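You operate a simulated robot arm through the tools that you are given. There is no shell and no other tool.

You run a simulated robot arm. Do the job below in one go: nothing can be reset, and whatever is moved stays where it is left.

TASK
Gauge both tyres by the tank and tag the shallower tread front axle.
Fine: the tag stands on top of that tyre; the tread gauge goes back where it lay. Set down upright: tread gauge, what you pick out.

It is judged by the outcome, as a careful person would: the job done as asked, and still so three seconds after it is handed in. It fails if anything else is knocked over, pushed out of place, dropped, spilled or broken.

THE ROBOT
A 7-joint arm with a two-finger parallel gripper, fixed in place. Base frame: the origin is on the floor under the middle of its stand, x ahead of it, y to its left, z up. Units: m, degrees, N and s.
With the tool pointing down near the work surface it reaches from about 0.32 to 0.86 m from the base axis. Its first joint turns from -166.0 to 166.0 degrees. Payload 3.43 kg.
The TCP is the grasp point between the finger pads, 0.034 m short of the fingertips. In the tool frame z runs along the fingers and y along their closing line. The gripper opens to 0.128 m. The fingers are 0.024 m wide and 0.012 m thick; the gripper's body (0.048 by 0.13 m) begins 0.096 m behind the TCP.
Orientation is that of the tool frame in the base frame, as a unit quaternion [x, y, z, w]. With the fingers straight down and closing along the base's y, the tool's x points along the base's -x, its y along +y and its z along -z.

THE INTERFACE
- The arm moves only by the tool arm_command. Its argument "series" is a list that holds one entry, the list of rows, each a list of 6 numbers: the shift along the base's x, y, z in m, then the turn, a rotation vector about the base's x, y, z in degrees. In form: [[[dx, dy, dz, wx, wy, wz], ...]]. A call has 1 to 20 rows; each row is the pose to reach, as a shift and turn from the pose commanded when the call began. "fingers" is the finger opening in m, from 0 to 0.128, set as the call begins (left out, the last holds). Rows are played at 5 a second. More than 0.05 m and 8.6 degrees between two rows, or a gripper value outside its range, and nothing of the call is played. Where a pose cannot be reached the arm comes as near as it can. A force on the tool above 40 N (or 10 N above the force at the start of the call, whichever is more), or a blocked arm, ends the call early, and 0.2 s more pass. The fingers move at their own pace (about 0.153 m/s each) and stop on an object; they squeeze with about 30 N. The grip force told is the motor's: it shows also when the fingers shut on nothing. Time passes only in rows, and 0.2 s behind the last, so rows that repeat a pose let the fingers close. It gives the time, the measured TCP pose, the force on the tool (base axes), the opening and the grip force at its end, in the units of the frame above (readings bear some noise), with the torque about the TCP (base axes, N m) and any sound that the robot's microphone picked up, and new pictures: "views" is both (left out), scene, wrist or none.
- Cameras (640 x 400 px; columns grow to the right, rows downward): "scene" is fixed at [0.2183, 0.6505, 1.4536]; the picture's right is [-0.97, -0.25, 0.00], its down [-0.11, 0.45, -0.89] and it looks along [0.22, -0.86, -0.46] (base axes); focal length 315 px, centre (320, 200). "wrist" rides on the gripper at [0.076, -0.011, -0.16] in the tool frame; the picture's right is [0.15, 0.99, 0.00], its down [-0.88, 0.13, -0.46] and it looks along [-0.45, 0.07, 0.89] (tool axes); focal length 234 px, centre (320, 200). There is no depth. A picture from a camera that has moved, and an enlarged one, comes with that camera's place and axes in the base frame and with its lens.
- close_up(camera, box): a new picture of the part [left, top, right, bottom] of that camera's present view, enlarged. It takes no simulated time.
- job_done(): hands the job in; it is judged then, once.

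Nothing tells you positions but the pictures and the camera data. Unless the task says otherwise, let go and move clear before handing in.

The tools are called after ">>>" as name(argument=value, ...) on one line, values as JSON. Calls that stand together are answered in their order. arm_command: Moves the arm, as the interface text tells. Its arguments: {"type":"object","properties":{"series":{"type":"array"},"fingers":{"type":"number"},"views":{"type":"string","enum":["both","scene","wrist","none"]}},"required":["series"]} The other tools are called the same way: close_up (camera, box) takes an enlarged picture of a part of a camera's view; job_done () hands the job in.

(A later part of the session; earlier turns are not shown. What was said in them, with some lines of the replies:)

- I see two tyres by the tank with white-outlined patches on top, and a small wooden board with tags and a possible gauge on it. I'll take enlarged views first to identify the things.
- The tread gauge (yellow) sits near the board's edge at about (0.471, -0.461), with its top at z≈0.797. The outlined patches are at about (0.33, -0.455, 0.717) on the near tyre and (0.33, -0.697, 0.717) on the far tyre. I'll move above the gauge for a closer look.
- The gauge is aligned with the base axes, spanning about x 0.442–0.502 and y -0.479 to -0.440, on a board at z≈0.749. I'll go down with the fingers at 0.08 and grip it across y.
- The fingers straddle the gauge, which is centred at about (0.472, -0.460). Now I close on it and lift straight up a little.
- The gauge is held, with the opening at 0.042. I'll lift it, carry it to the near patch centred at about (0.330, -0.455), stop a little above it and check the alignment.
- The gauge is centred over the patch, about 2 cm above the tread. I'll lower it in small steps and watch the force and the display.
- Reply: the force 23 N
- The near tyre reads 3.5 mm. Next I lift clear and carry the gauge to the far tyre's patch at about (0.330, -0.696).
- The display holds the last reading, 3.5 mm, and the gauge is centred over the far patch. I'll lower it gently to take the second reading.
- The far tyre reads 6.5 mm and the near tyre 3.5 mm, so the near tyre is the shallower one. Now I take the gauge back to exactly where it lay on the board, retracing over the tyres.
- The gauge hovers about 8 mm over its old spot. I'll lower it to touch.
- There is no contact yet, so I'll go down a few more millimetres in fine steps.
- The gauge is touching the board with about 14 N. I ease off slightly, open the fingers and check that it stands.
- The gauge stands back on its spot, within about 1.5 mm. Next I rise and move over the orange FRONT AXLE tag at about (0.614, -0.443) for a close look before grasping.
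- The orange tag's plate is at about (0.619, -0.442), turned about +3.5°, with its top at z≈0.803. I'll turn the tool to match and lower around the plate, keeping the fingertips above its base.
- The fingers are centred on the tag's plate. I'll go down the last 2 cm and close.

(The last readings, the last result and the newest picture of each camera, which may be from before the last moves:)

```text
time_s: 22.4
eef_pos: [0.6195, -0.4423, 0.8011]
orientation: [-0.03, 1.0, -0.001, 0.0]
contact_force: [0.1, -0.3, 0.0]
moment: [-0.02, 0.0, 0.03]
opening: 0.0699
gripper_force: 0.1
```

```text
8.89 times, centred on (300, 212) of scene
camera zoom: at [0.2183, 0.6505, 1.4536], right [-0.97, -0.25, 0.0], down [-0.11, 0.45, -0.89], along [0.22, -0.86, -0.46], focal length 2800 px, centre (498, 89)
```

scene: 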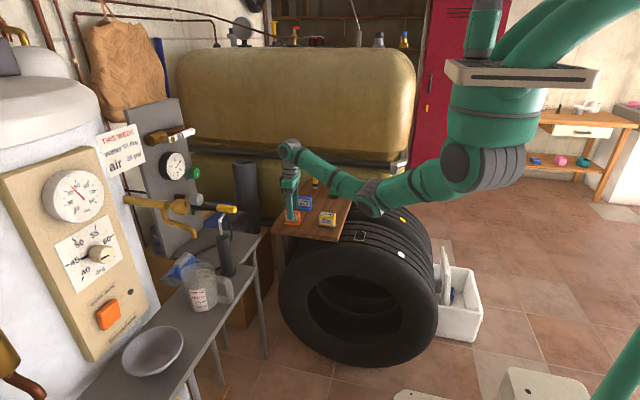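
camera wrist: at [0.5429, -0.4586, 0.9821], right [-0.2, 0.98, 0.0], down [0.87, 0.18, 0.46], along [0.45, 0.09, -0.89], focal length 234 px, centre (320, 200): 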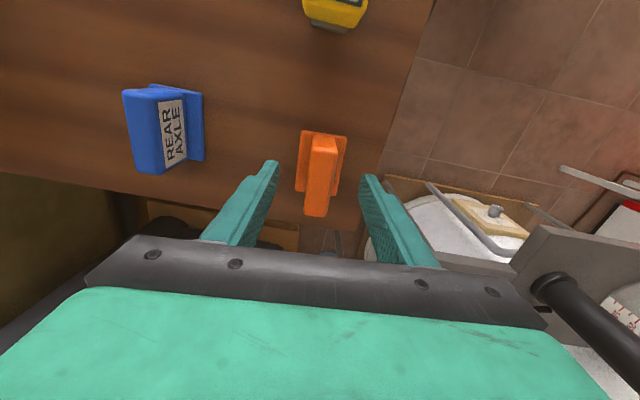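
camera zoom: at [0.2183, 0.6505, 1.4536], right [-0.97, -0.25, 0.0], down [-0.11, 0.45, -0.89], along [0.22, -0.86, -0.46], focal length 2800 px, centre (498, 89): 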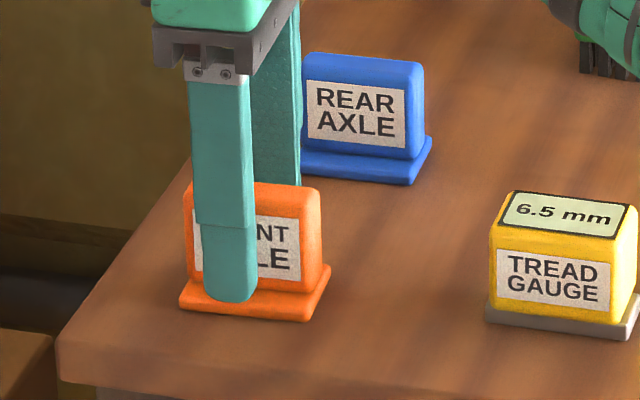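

>>> arm_command(series=[[[0, 0, 0, 0, 0, 0], [0, 0, 0, 0, 0, 0], [0, 0, 0, 0, 0, 0], [0, 0, 0, 0, 0, 0]]], fingers=0.0)

>>> close_up(camera="scene", box=[270, 190, 330, 235])

>>> close_up(camera="wrist", box=[240, 110, 400, 250])

```text
time_s: 23.4
eef_pos: [0.6183, -0.4425, 0.8021]
orientation: [-0.03, 1.0, 0.001, -0.001]
contact_force: [-0.9, 0.6, 0.2]
moment: [0.0, 0.01, 0.0]
opening: 0.0208
gripper_force: 29.3
camera wrist: at [0.5439, -0.4579, 0.9622], right [-0.2, 0.98, 0.0], down [0.87, 0.18, 0.46], along [0.45, 0.09, -0.89], focal length 234 px, centre (320, 200)
```

scene: 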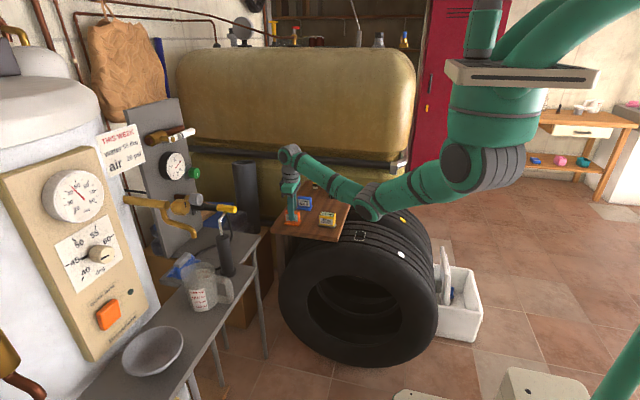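
wrist: 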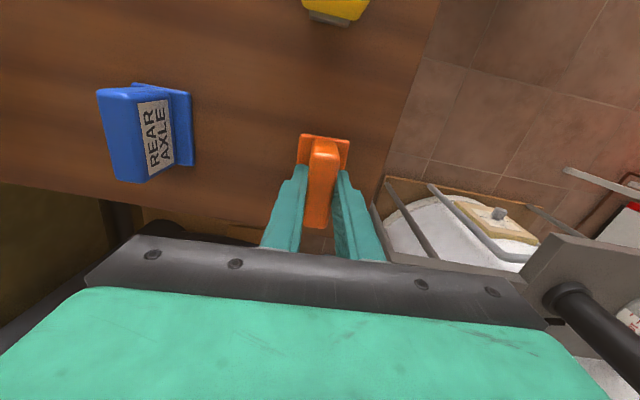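

```text
8.89 times, centred on (300, 212) of scene
camera zoom: at [0.2183, 0.6505, 1.4536], right [-0.97, -0.25, 0.0], down [-0.11, 0.45, -0.89], along [0.22, -0.86, -0.46], focal length 2800 px, centre (498, 89)
```

zoom: 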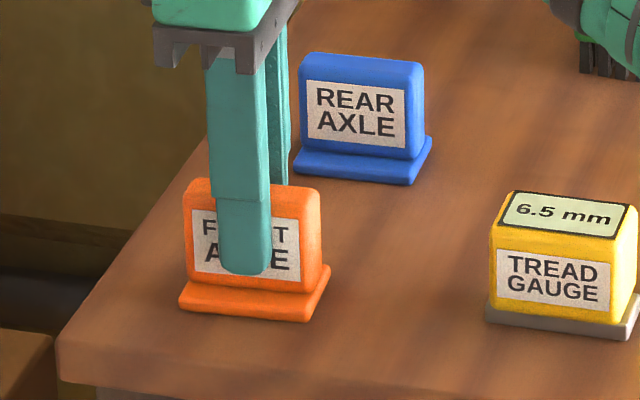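

```text
2.86 times, centred on (320, 180) of wrist
camera zoom: at [0.5439, -0.4579, 0.9622], right [-0.2, 0.98, 0.0], down [0.87, 0.18, 0.46], along [0.45, 0.09, -0.89], focal length 669 px, centre (320, 257)
```

zoom: 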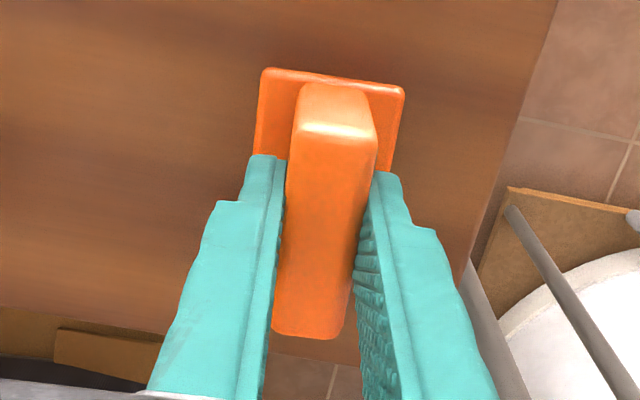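

The tag is held, with the opening at 0.021. I'll lift it high enough to clear the gauge, carry it to the near tyre's crown at about (0.33, -0.46), and stop about 1 cm above the tread.

>>> arm_command(series=[[[0, 0, 0.02, 0, 0, 0], [0, 0, 0.05, 0, 0, 0], [0, 0, 0.085, 0, 0, 0], [-0.02, 0, 0.105, 0, 0, -1], [-0.055, -0.003, 0.105, 0, 0, -3], [-0.095, -0.006, 0.105, 0, 0, -3.2], [-0.135, -0.009, 0.105, 0, 0, -3.2], [-0.175, -0.012, 0.105, 0, 0, -3.2], [-0.215, -0.015, 0.105, 0, 0, -3.2], [-0.25, -0.0175, 0.105, 0, 0, -3.2], [-0.275, -0.0175, 0.1, 0, 0, -3.2], [-0.289, -0.0175, 0.08, 0, 0, -3.2], [-0.289, -0.0175, 0.05, 0, 0, -3.2], [-0.289, -0.0175, 0.02, 0, 0, -3.2], [-0.289, -0.0175, 0.0, 0, 0, -3.2], [-0.289, -0.0175, -0.012, 0, 0, -3.2], [-0.289, -0.0175, -0.012, 0, 0, -3.2]]])

>>> close_up(camera="scene", box=[330, 190, 410, 250])

>>> close_up(camera="wrist", box=[200, 70, 440, 250])

```text
time_s: 27.0
eef_pos: [0.3301, -0.4592, 0.7889]
orientation: [-0.002, 1.0, 0.0, -0.001]
contact_force: [-0.2, 0.6, -0.3]
moment: [0.02, 0.0, -0.03]
opening: 0.0208
gripper_force: 30.0
camera wrist: at [0.2536, -0.4716, 0.9487], right [-0.15, 0.99, 0.0], down [0.88, 0.13, 0.46], along [0.45, 0.07, -0.89], focal length 234 px, centre (320, 200)
```

scene: 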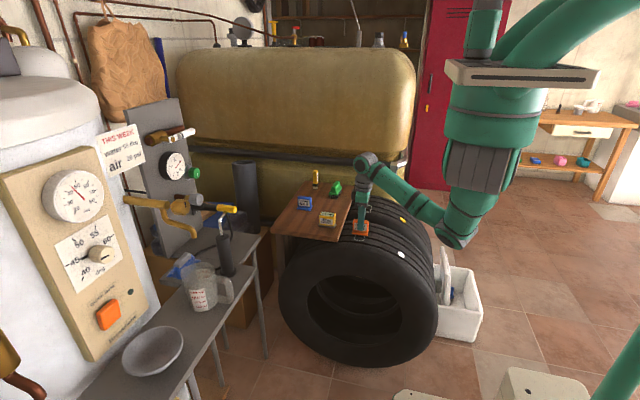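
wrist: 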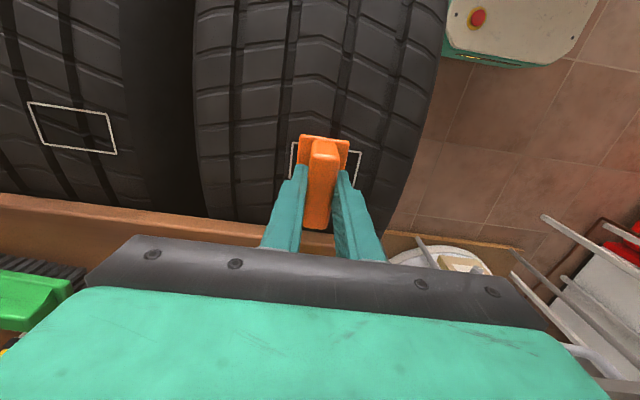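

```text
6.67 times, centred on (370, 220) of scene
camera zoom: at [0.2183, 0.6505, 1.4536], right [-0.97, -0.25, 0.0], down [-0.11, 0.45, -0.89], along [0.22, -0.86, -0.46], focal length 2100 px, centre (-13, 67)
```

zoom: 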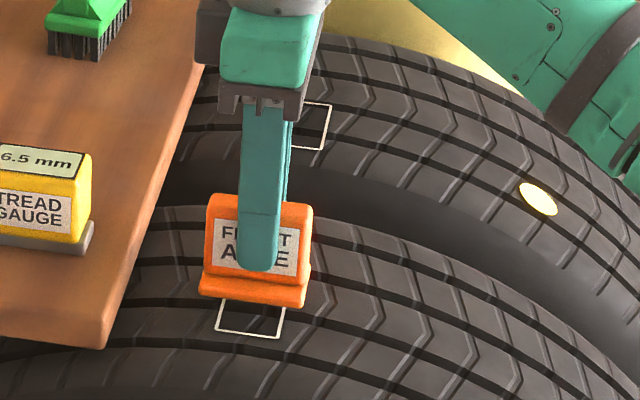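

```text
2.22 times, centred on (320, 160) of wrist
camera zoom: at [0.2536, -0.4716, 0.9487], right [-0.15, 0.99, 0.0], down [0.88, 0.13, 0.46], along [0.45, 0.07, -0.89], focal length 520 px, centre (320, 289)
```

zoom: 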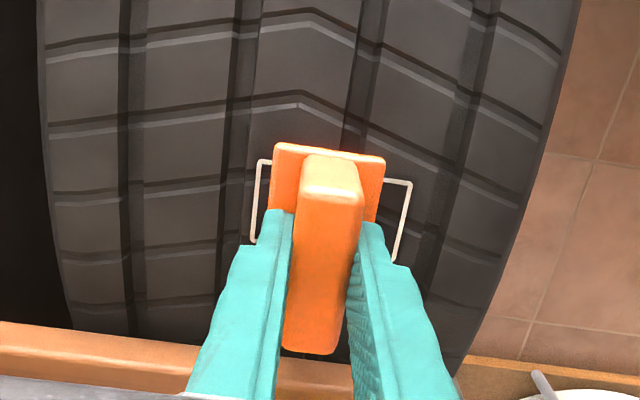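

The tag is held level over the tyre's crown. I'll lower it in small steps until it touches.

>>> arm_command(series=[[[0, 0, -0.003, 0, 0, 0], [0, 0, -0.006, 0, 0, 0], [0, 0, -0.009, 0, 0, 0], [0, 0, -0.011, 0, 0, 0], [0, 0, -0.011, 0, 0, 0]]], views="none")

>>> close_up(camera="scene", box=[330, 190, 410, 250])

```text
time_s: 28.2
eef_pos: [0.3289, -0.4583, 0.7776]
orientation: [-0.002, 1.0, 0.0, 0.0]
contact_force: [-0.1, -0.4, -0.2]
moment: [0.03, -0.01, 0.01]
opening: 0.021
gripper_force: 30.2
```

```text
6.67 times, centred on (370, 220) of scene
camera zoom: at [0.2183, 0.6505, 1.4536], right [-0.97, -0.25, 0.0], down [-0.11, 0.45, -0.89], along [0.22, -0.86, -0.46], focal length 2100 px, centre (-13, 67)
```

zoom: 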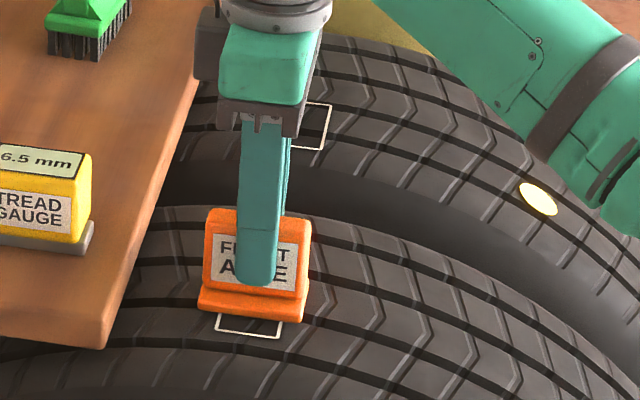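

>>> arm_command(series=[[[0, 0, -0.001, 0, 0, 0], [0, 0, -0.002, 0, 0, 0], [0, 0, -0.002, 0, 0, 0]]], views="none")

```text
time_s: 29.0
eef_pos: [0.329, -0.4587, 0.7779]
orientation: [-0.002, 1.0, 0.001, 0.001]
contact_force: [-0.6, 0.4, 7.0]
moment: [0.11, 0.15, 0.03]
opening: 0.021
gripper_force: 30.0
```

The tag touches with about 7 N, but the moment hints that contact is toward the -x side. I'll check where the tyre's crown really is before letting go.

>>> close_up(camera="scene", box=[260, 210, 460, 370])

>>> close_up(camera="scene", box=[340, 205, 385, 245])

```text
2.50 times, centred on (360, 290) of scene
camera zoom: at [0.2183, 0.6505, 1.4536], right [-0.97, -0.25, 0.0], down [-0.11, 0.45, -0.89], along [0.22, -0.86, -0.46], focal length 788 px, centre (220, -25)
```

zoom: 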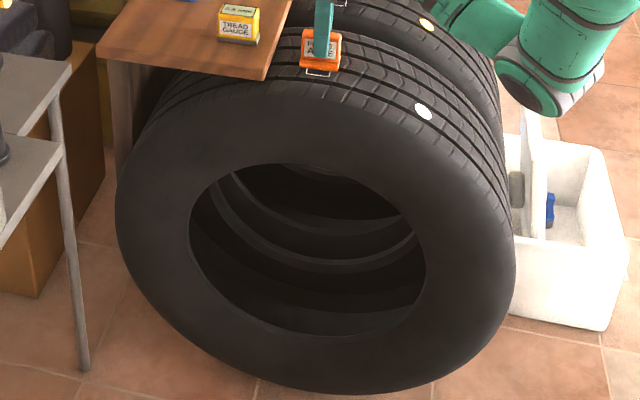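

```text
10.00 times, centred on (362, 225) of scene
camera zoom: at [0.2183, 0.6505, 1.4536], right [-0.97, -0.25, 0.0], down [-0.11, 0.45, -0.89], along [0.22, -0.86, -0.46], focal length 3150 px, centre (-105, -50)
```

zoom: 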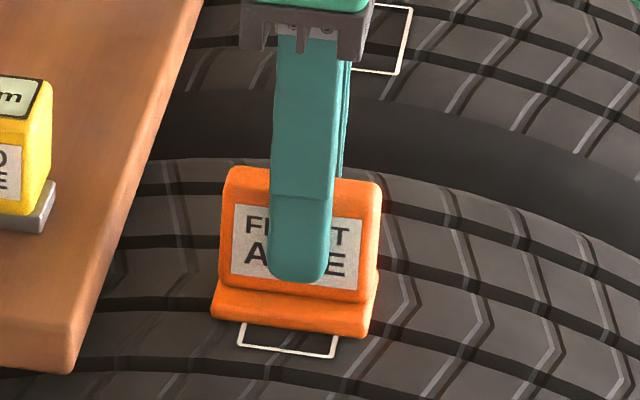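

The tyre's hub centre works out at x≈0.327, so the tag at x≈0.329 sits on the crown and looks level. I'll open the fingers now and check that it stands by itself.

>>> arm_command(series=[[[0, 0, 0, 0, 0, 0], [0, 0, 0, 0, 0, 0], [0, 0, 0, 0, 0, 0], [0, 0, 0, 0, 0, 0]]], fingers=0.06)

>>> close_up(camera="scene", box=[340, 205, 385, 245])

>>> close_up(camera="wrist", box=[200, 70, 440, 250])

```text
time_s: 30.0
eef_pos: [0.3293, -0.4586, 0.7762]
orientation: [-0.002, 1.0, 0.0, 0.0]
contact_force: [-0.3, -1.0, -0.2]
moment: [0.0, -0.01, 0.02]
opening: 0.0598
gripper_force: 0.1
camera wrist: at [0.2537, -0.4711, 0.9361], right [-0.15, 0.99, 0.0], down [0.88, 0.13, 0.46], along [0.45, 0.07, -0.89], focal length 234 px, centre (320, 200)
```

scene: 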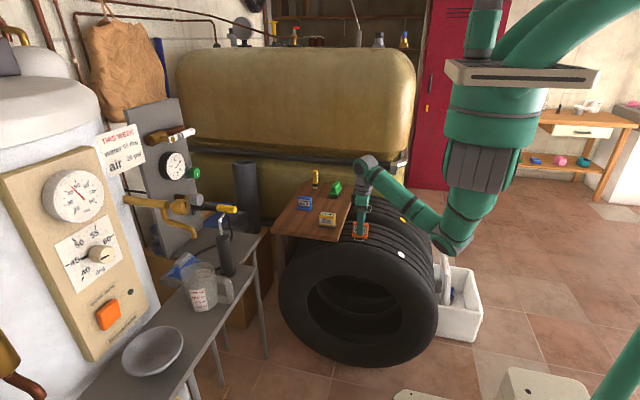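
wrist: 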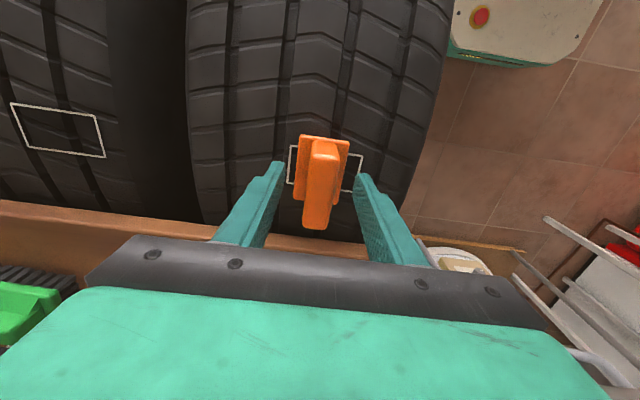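

```text
10.00 times, centred on (362, 225) of scene
camera zoom: at [0.2183, 0.6505, 1.4536], right [-0.97, -0.25, 0.0], down [-0.11, 0.45, -0.89], along [0.22, -0.86, -0.46], focal length 3150 px, centre (-105, -50)
```

zoom: 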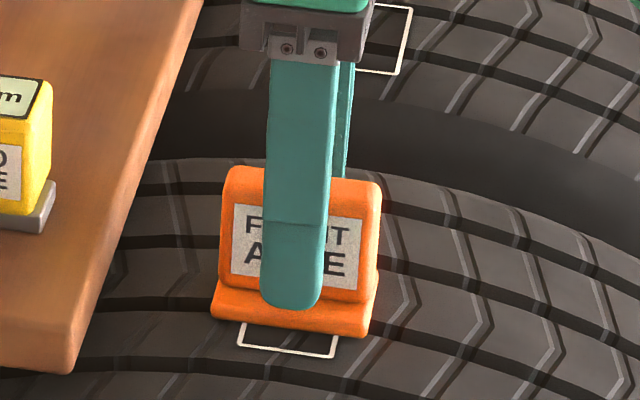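

```text
2.22 times, centred on (320, 160) of wrist
camera zoom: at [0.2537, -0.4711, 0.9361], right [-0.15, 0.99, 0.0], down [0.88, 0.13, 0.46], along [0.45, 0.07, -0.89], focal length 520 px, centre (320, 289)
```

zoom: 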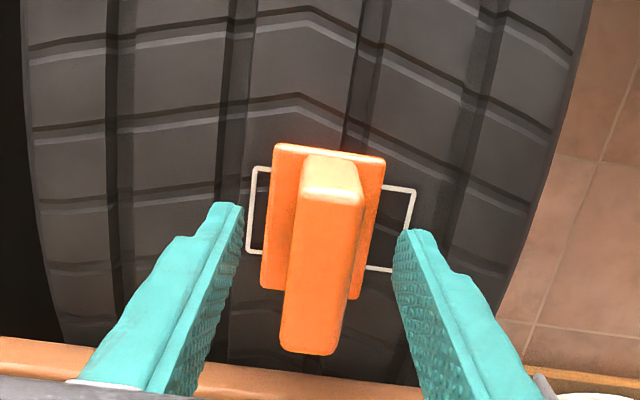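

The tag stands steady and level on the near tyre, and the gauge is back on the board. I'll rise straight up and move clear.

>>> arm_command(series=[[[0, 0, 0.015, 0, 0, 0], [0, 0, 0.04, 0, 0, 0], [0, 0, 0.075, 0, 0, 0], [0, 0, 0.11, 0, 0, 0], [0, 0, 0.15, 0, 0, 0], [0.02, 0.02, 0.19, 0, 0, 0], [0.05, 0.05, 0.22, 0, 0, 0], [0.08, 0.08, 0.25, 0, 0, 0], [0.08, 0.08, 0.25, 0, 0, 0], [0.08, 0.08, 0.25, 0, 0, 0], [0.08, 0.08, 0.25, 0, 0, 0], [0.08, 0.08, 0.25, 0, 0, 0], [0.08, 0.08, 0.25, 0, 0, 0]]])

>>> close_up(camera="scene", box=[270, 170, 410, 260])

>>> close_up(camera="wrist", box=[60, 0, 380, 200])

```text
refused: row 7 steps farther than a row can; nothing moved
```

```text
4.44 times, centred on (340, 215) of scene
camera zoom: at [0.2183, 0.6505, 1.4536], right [-0.97, -0.25, 0.0], down [-0.11, 0.45, -0.89], along [0.22, -0.86, -0.46], focal length 1400 px, centre (231, 133)
```

zoom: 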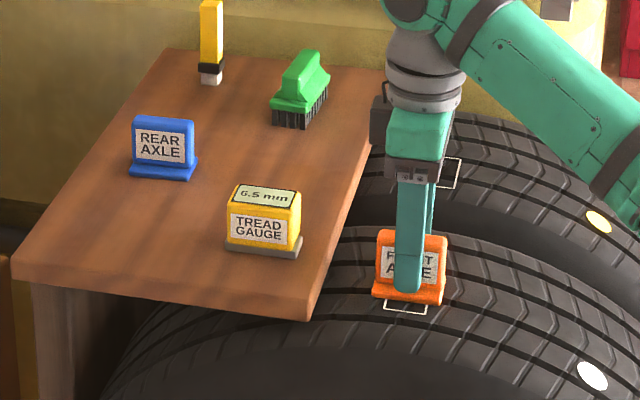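

```text
2.00 times, centred on (220, 100) of wrist
camera zoom: at [0.2537, -0.4711, 0.9361], right [-0.15, 0.99, 0.0], down [0.88, 0.13, 0.46], along [0.45, 0.07, -0.89], focal length 468 px, centre (520, 400)
```

zoom: 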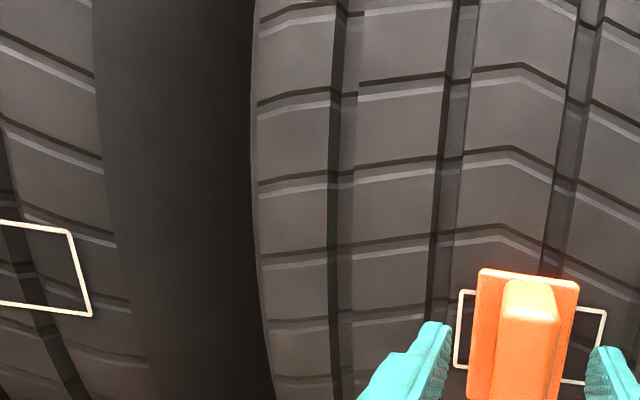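

That retreat was refused because one step was too long, and nothing moved. I'll repeat it with smaller steps.

>>> arm_command(series=[[[0, 0, 0.015, 0, 0, 0], [0, 0, 0.04, 0, 0, 0], [0, 0, 0.07, 0, 0, 0], [0, 0, 0.1, 0, 0, 0], [0, 0, 0.13, 0, 0, 0], [0.01, 0.01, 0.16, 0, 0, 0], [0.03, 0.03, 0.185, 0, 0, 0], [0.05, 0.05, 0.21, 0, 0, 0], [0.07, 0.07, 0.235, 0, 0, 0], [0.08, 0.08, 0.25, 0, 0, 0], [0.08, 0.08, 0.25, 0, 0, 0], [0.08, 0.08, 0.25, 0, 0, 0], [0.08, 0.08, 0.25, 0, 0, 0], [0.08, 0.08, 0.25, 0, 0, 0]]])

>>> close_up(camera="scene", box=[270, 170, 410, 260])

>>> close_up(camera="wrist", box=[60, 0, 380, 200])

```text
time_s: 33.0
eef_pos: [0.4104, -0.3782, 1.0272]
orientation: [-0.001, 1.0, 0.0, 0.0]
contact_force: [0.5, 0.1, 0.9]
moment: [0.01, -0.03, 0.02]
opening: 0.06
gripper_force: 0.2
camera wrist: at [0.3343, -0.3906, 1.1868], right [-0.15, 0.99, 0.0], down [0.88, 0.13, 0.46], along [0.45, 0.07, -0.89], focal length 234 px, centre (320, 200)
```

scene: 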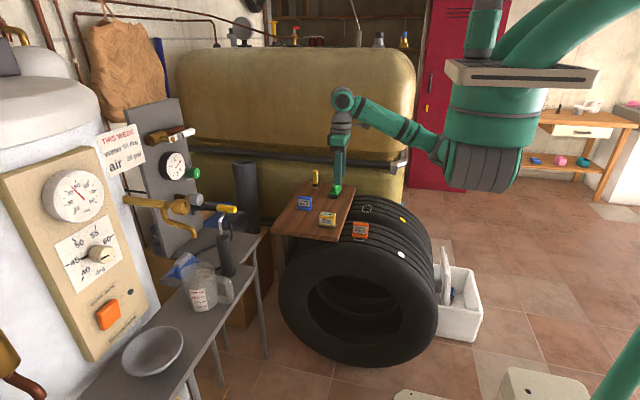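
wrist: 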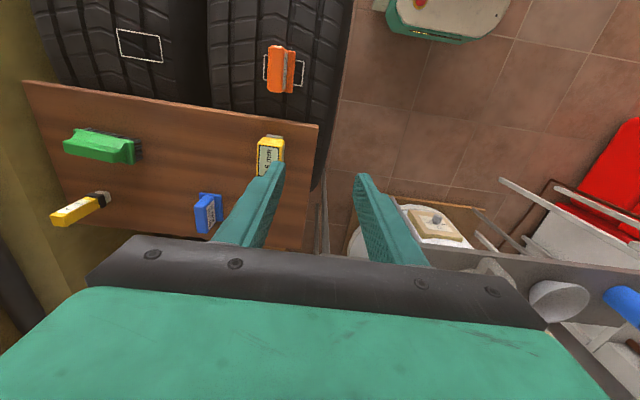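

```text
4.44 times, centred on (340, 215) of scene
camera zoom: at [0.2183, 0.6505, 1.4536], right [-0.97, -0.25, 0.0], down [-0.11, 0.45, -0.89], along [0.22, -0.86, -0.46], focal length 1400 px, centre (231, 133)
```

zoom: 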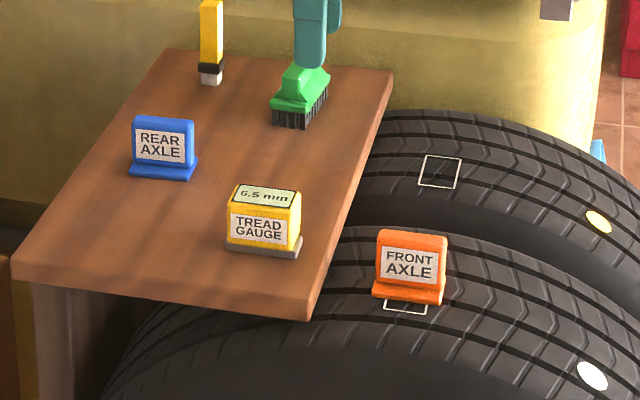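

```text
2.00 times, centred on (220, 100) of wrist
camera zoom: at [0.3343, -0.3906, 1.1868], right [-0.15, 0.99, 0.0], down [0.88, 0.13, 0.46], along [0.45, 0.07, -0.89], focal length 468 px, centre (520, 400)
```

zoom: 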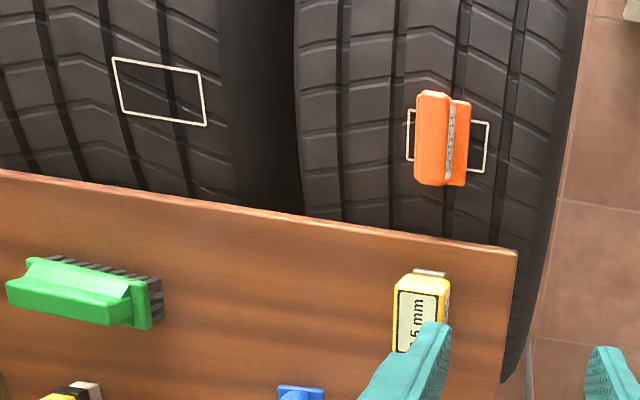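

>>> close_up(camera="scene", box=[340, 205, 385, 245])

>>> close_up(camera="scene", box=[270, 170, 370, 245])

```text
10.00 times, centred on (362, 225) of scene
camera zoom: at [0.2183, 0.6505, 1.4536], right [-0.97, -0.25, 0.0], down [-0.11, 0.45, -0.89], along [0.22, -0.86, -0.46], focal length 3150 px, centre (-105, -50)
```

zoom: 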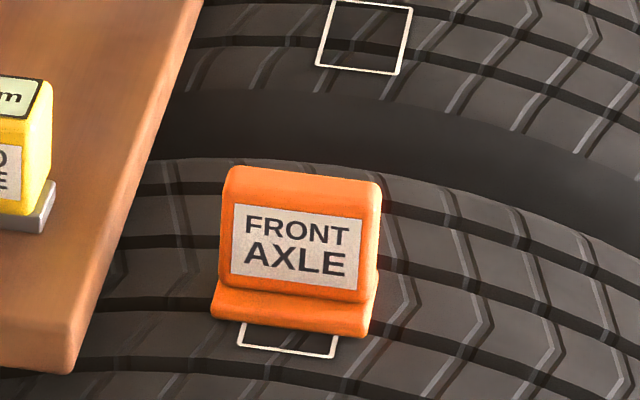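

```text
5.33 times, centred on (320, 208) of scene
camera zoom: at [0.2183, 0.6505, 1.4536], right [-0.97, -0.25, 0.0], down [-0.11, 0.45, -0.89], along [0.22, -0.86, -0.46], focal length 1680 px, centre (320, 160)
```

zoom: 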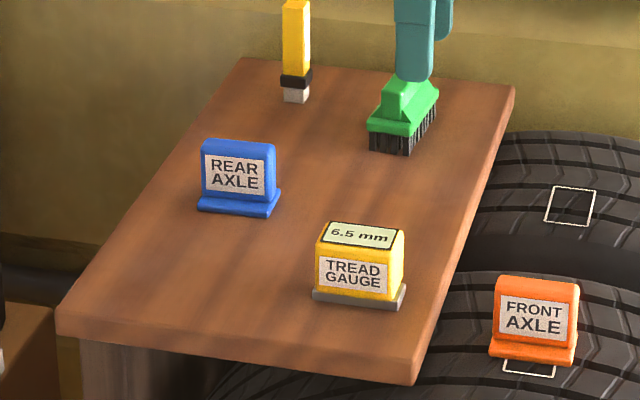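

The FRONT AXLE tag stands upright and still on the near tyre, which read 3.5 mm against 6.5 mm on the far one. The gauge is upright on its old spot, nothing else has moved and the arm is clear, so I'm handing in.

>>> job_done()

```text
The job is handed in.
```

The near tyre has the shallower tread, 3.5 mm against 6.5 mm on the far tyre, so the FRONT AXLE tag now stands on top of the near one.

The tread gauge is back upright on the board, about 1.5 mm from where it first lay by my estimate from the pictures. The last pictures before I handed in showed the tag upright and still. Nothing else had been moved, and the gripper was empty and clear.
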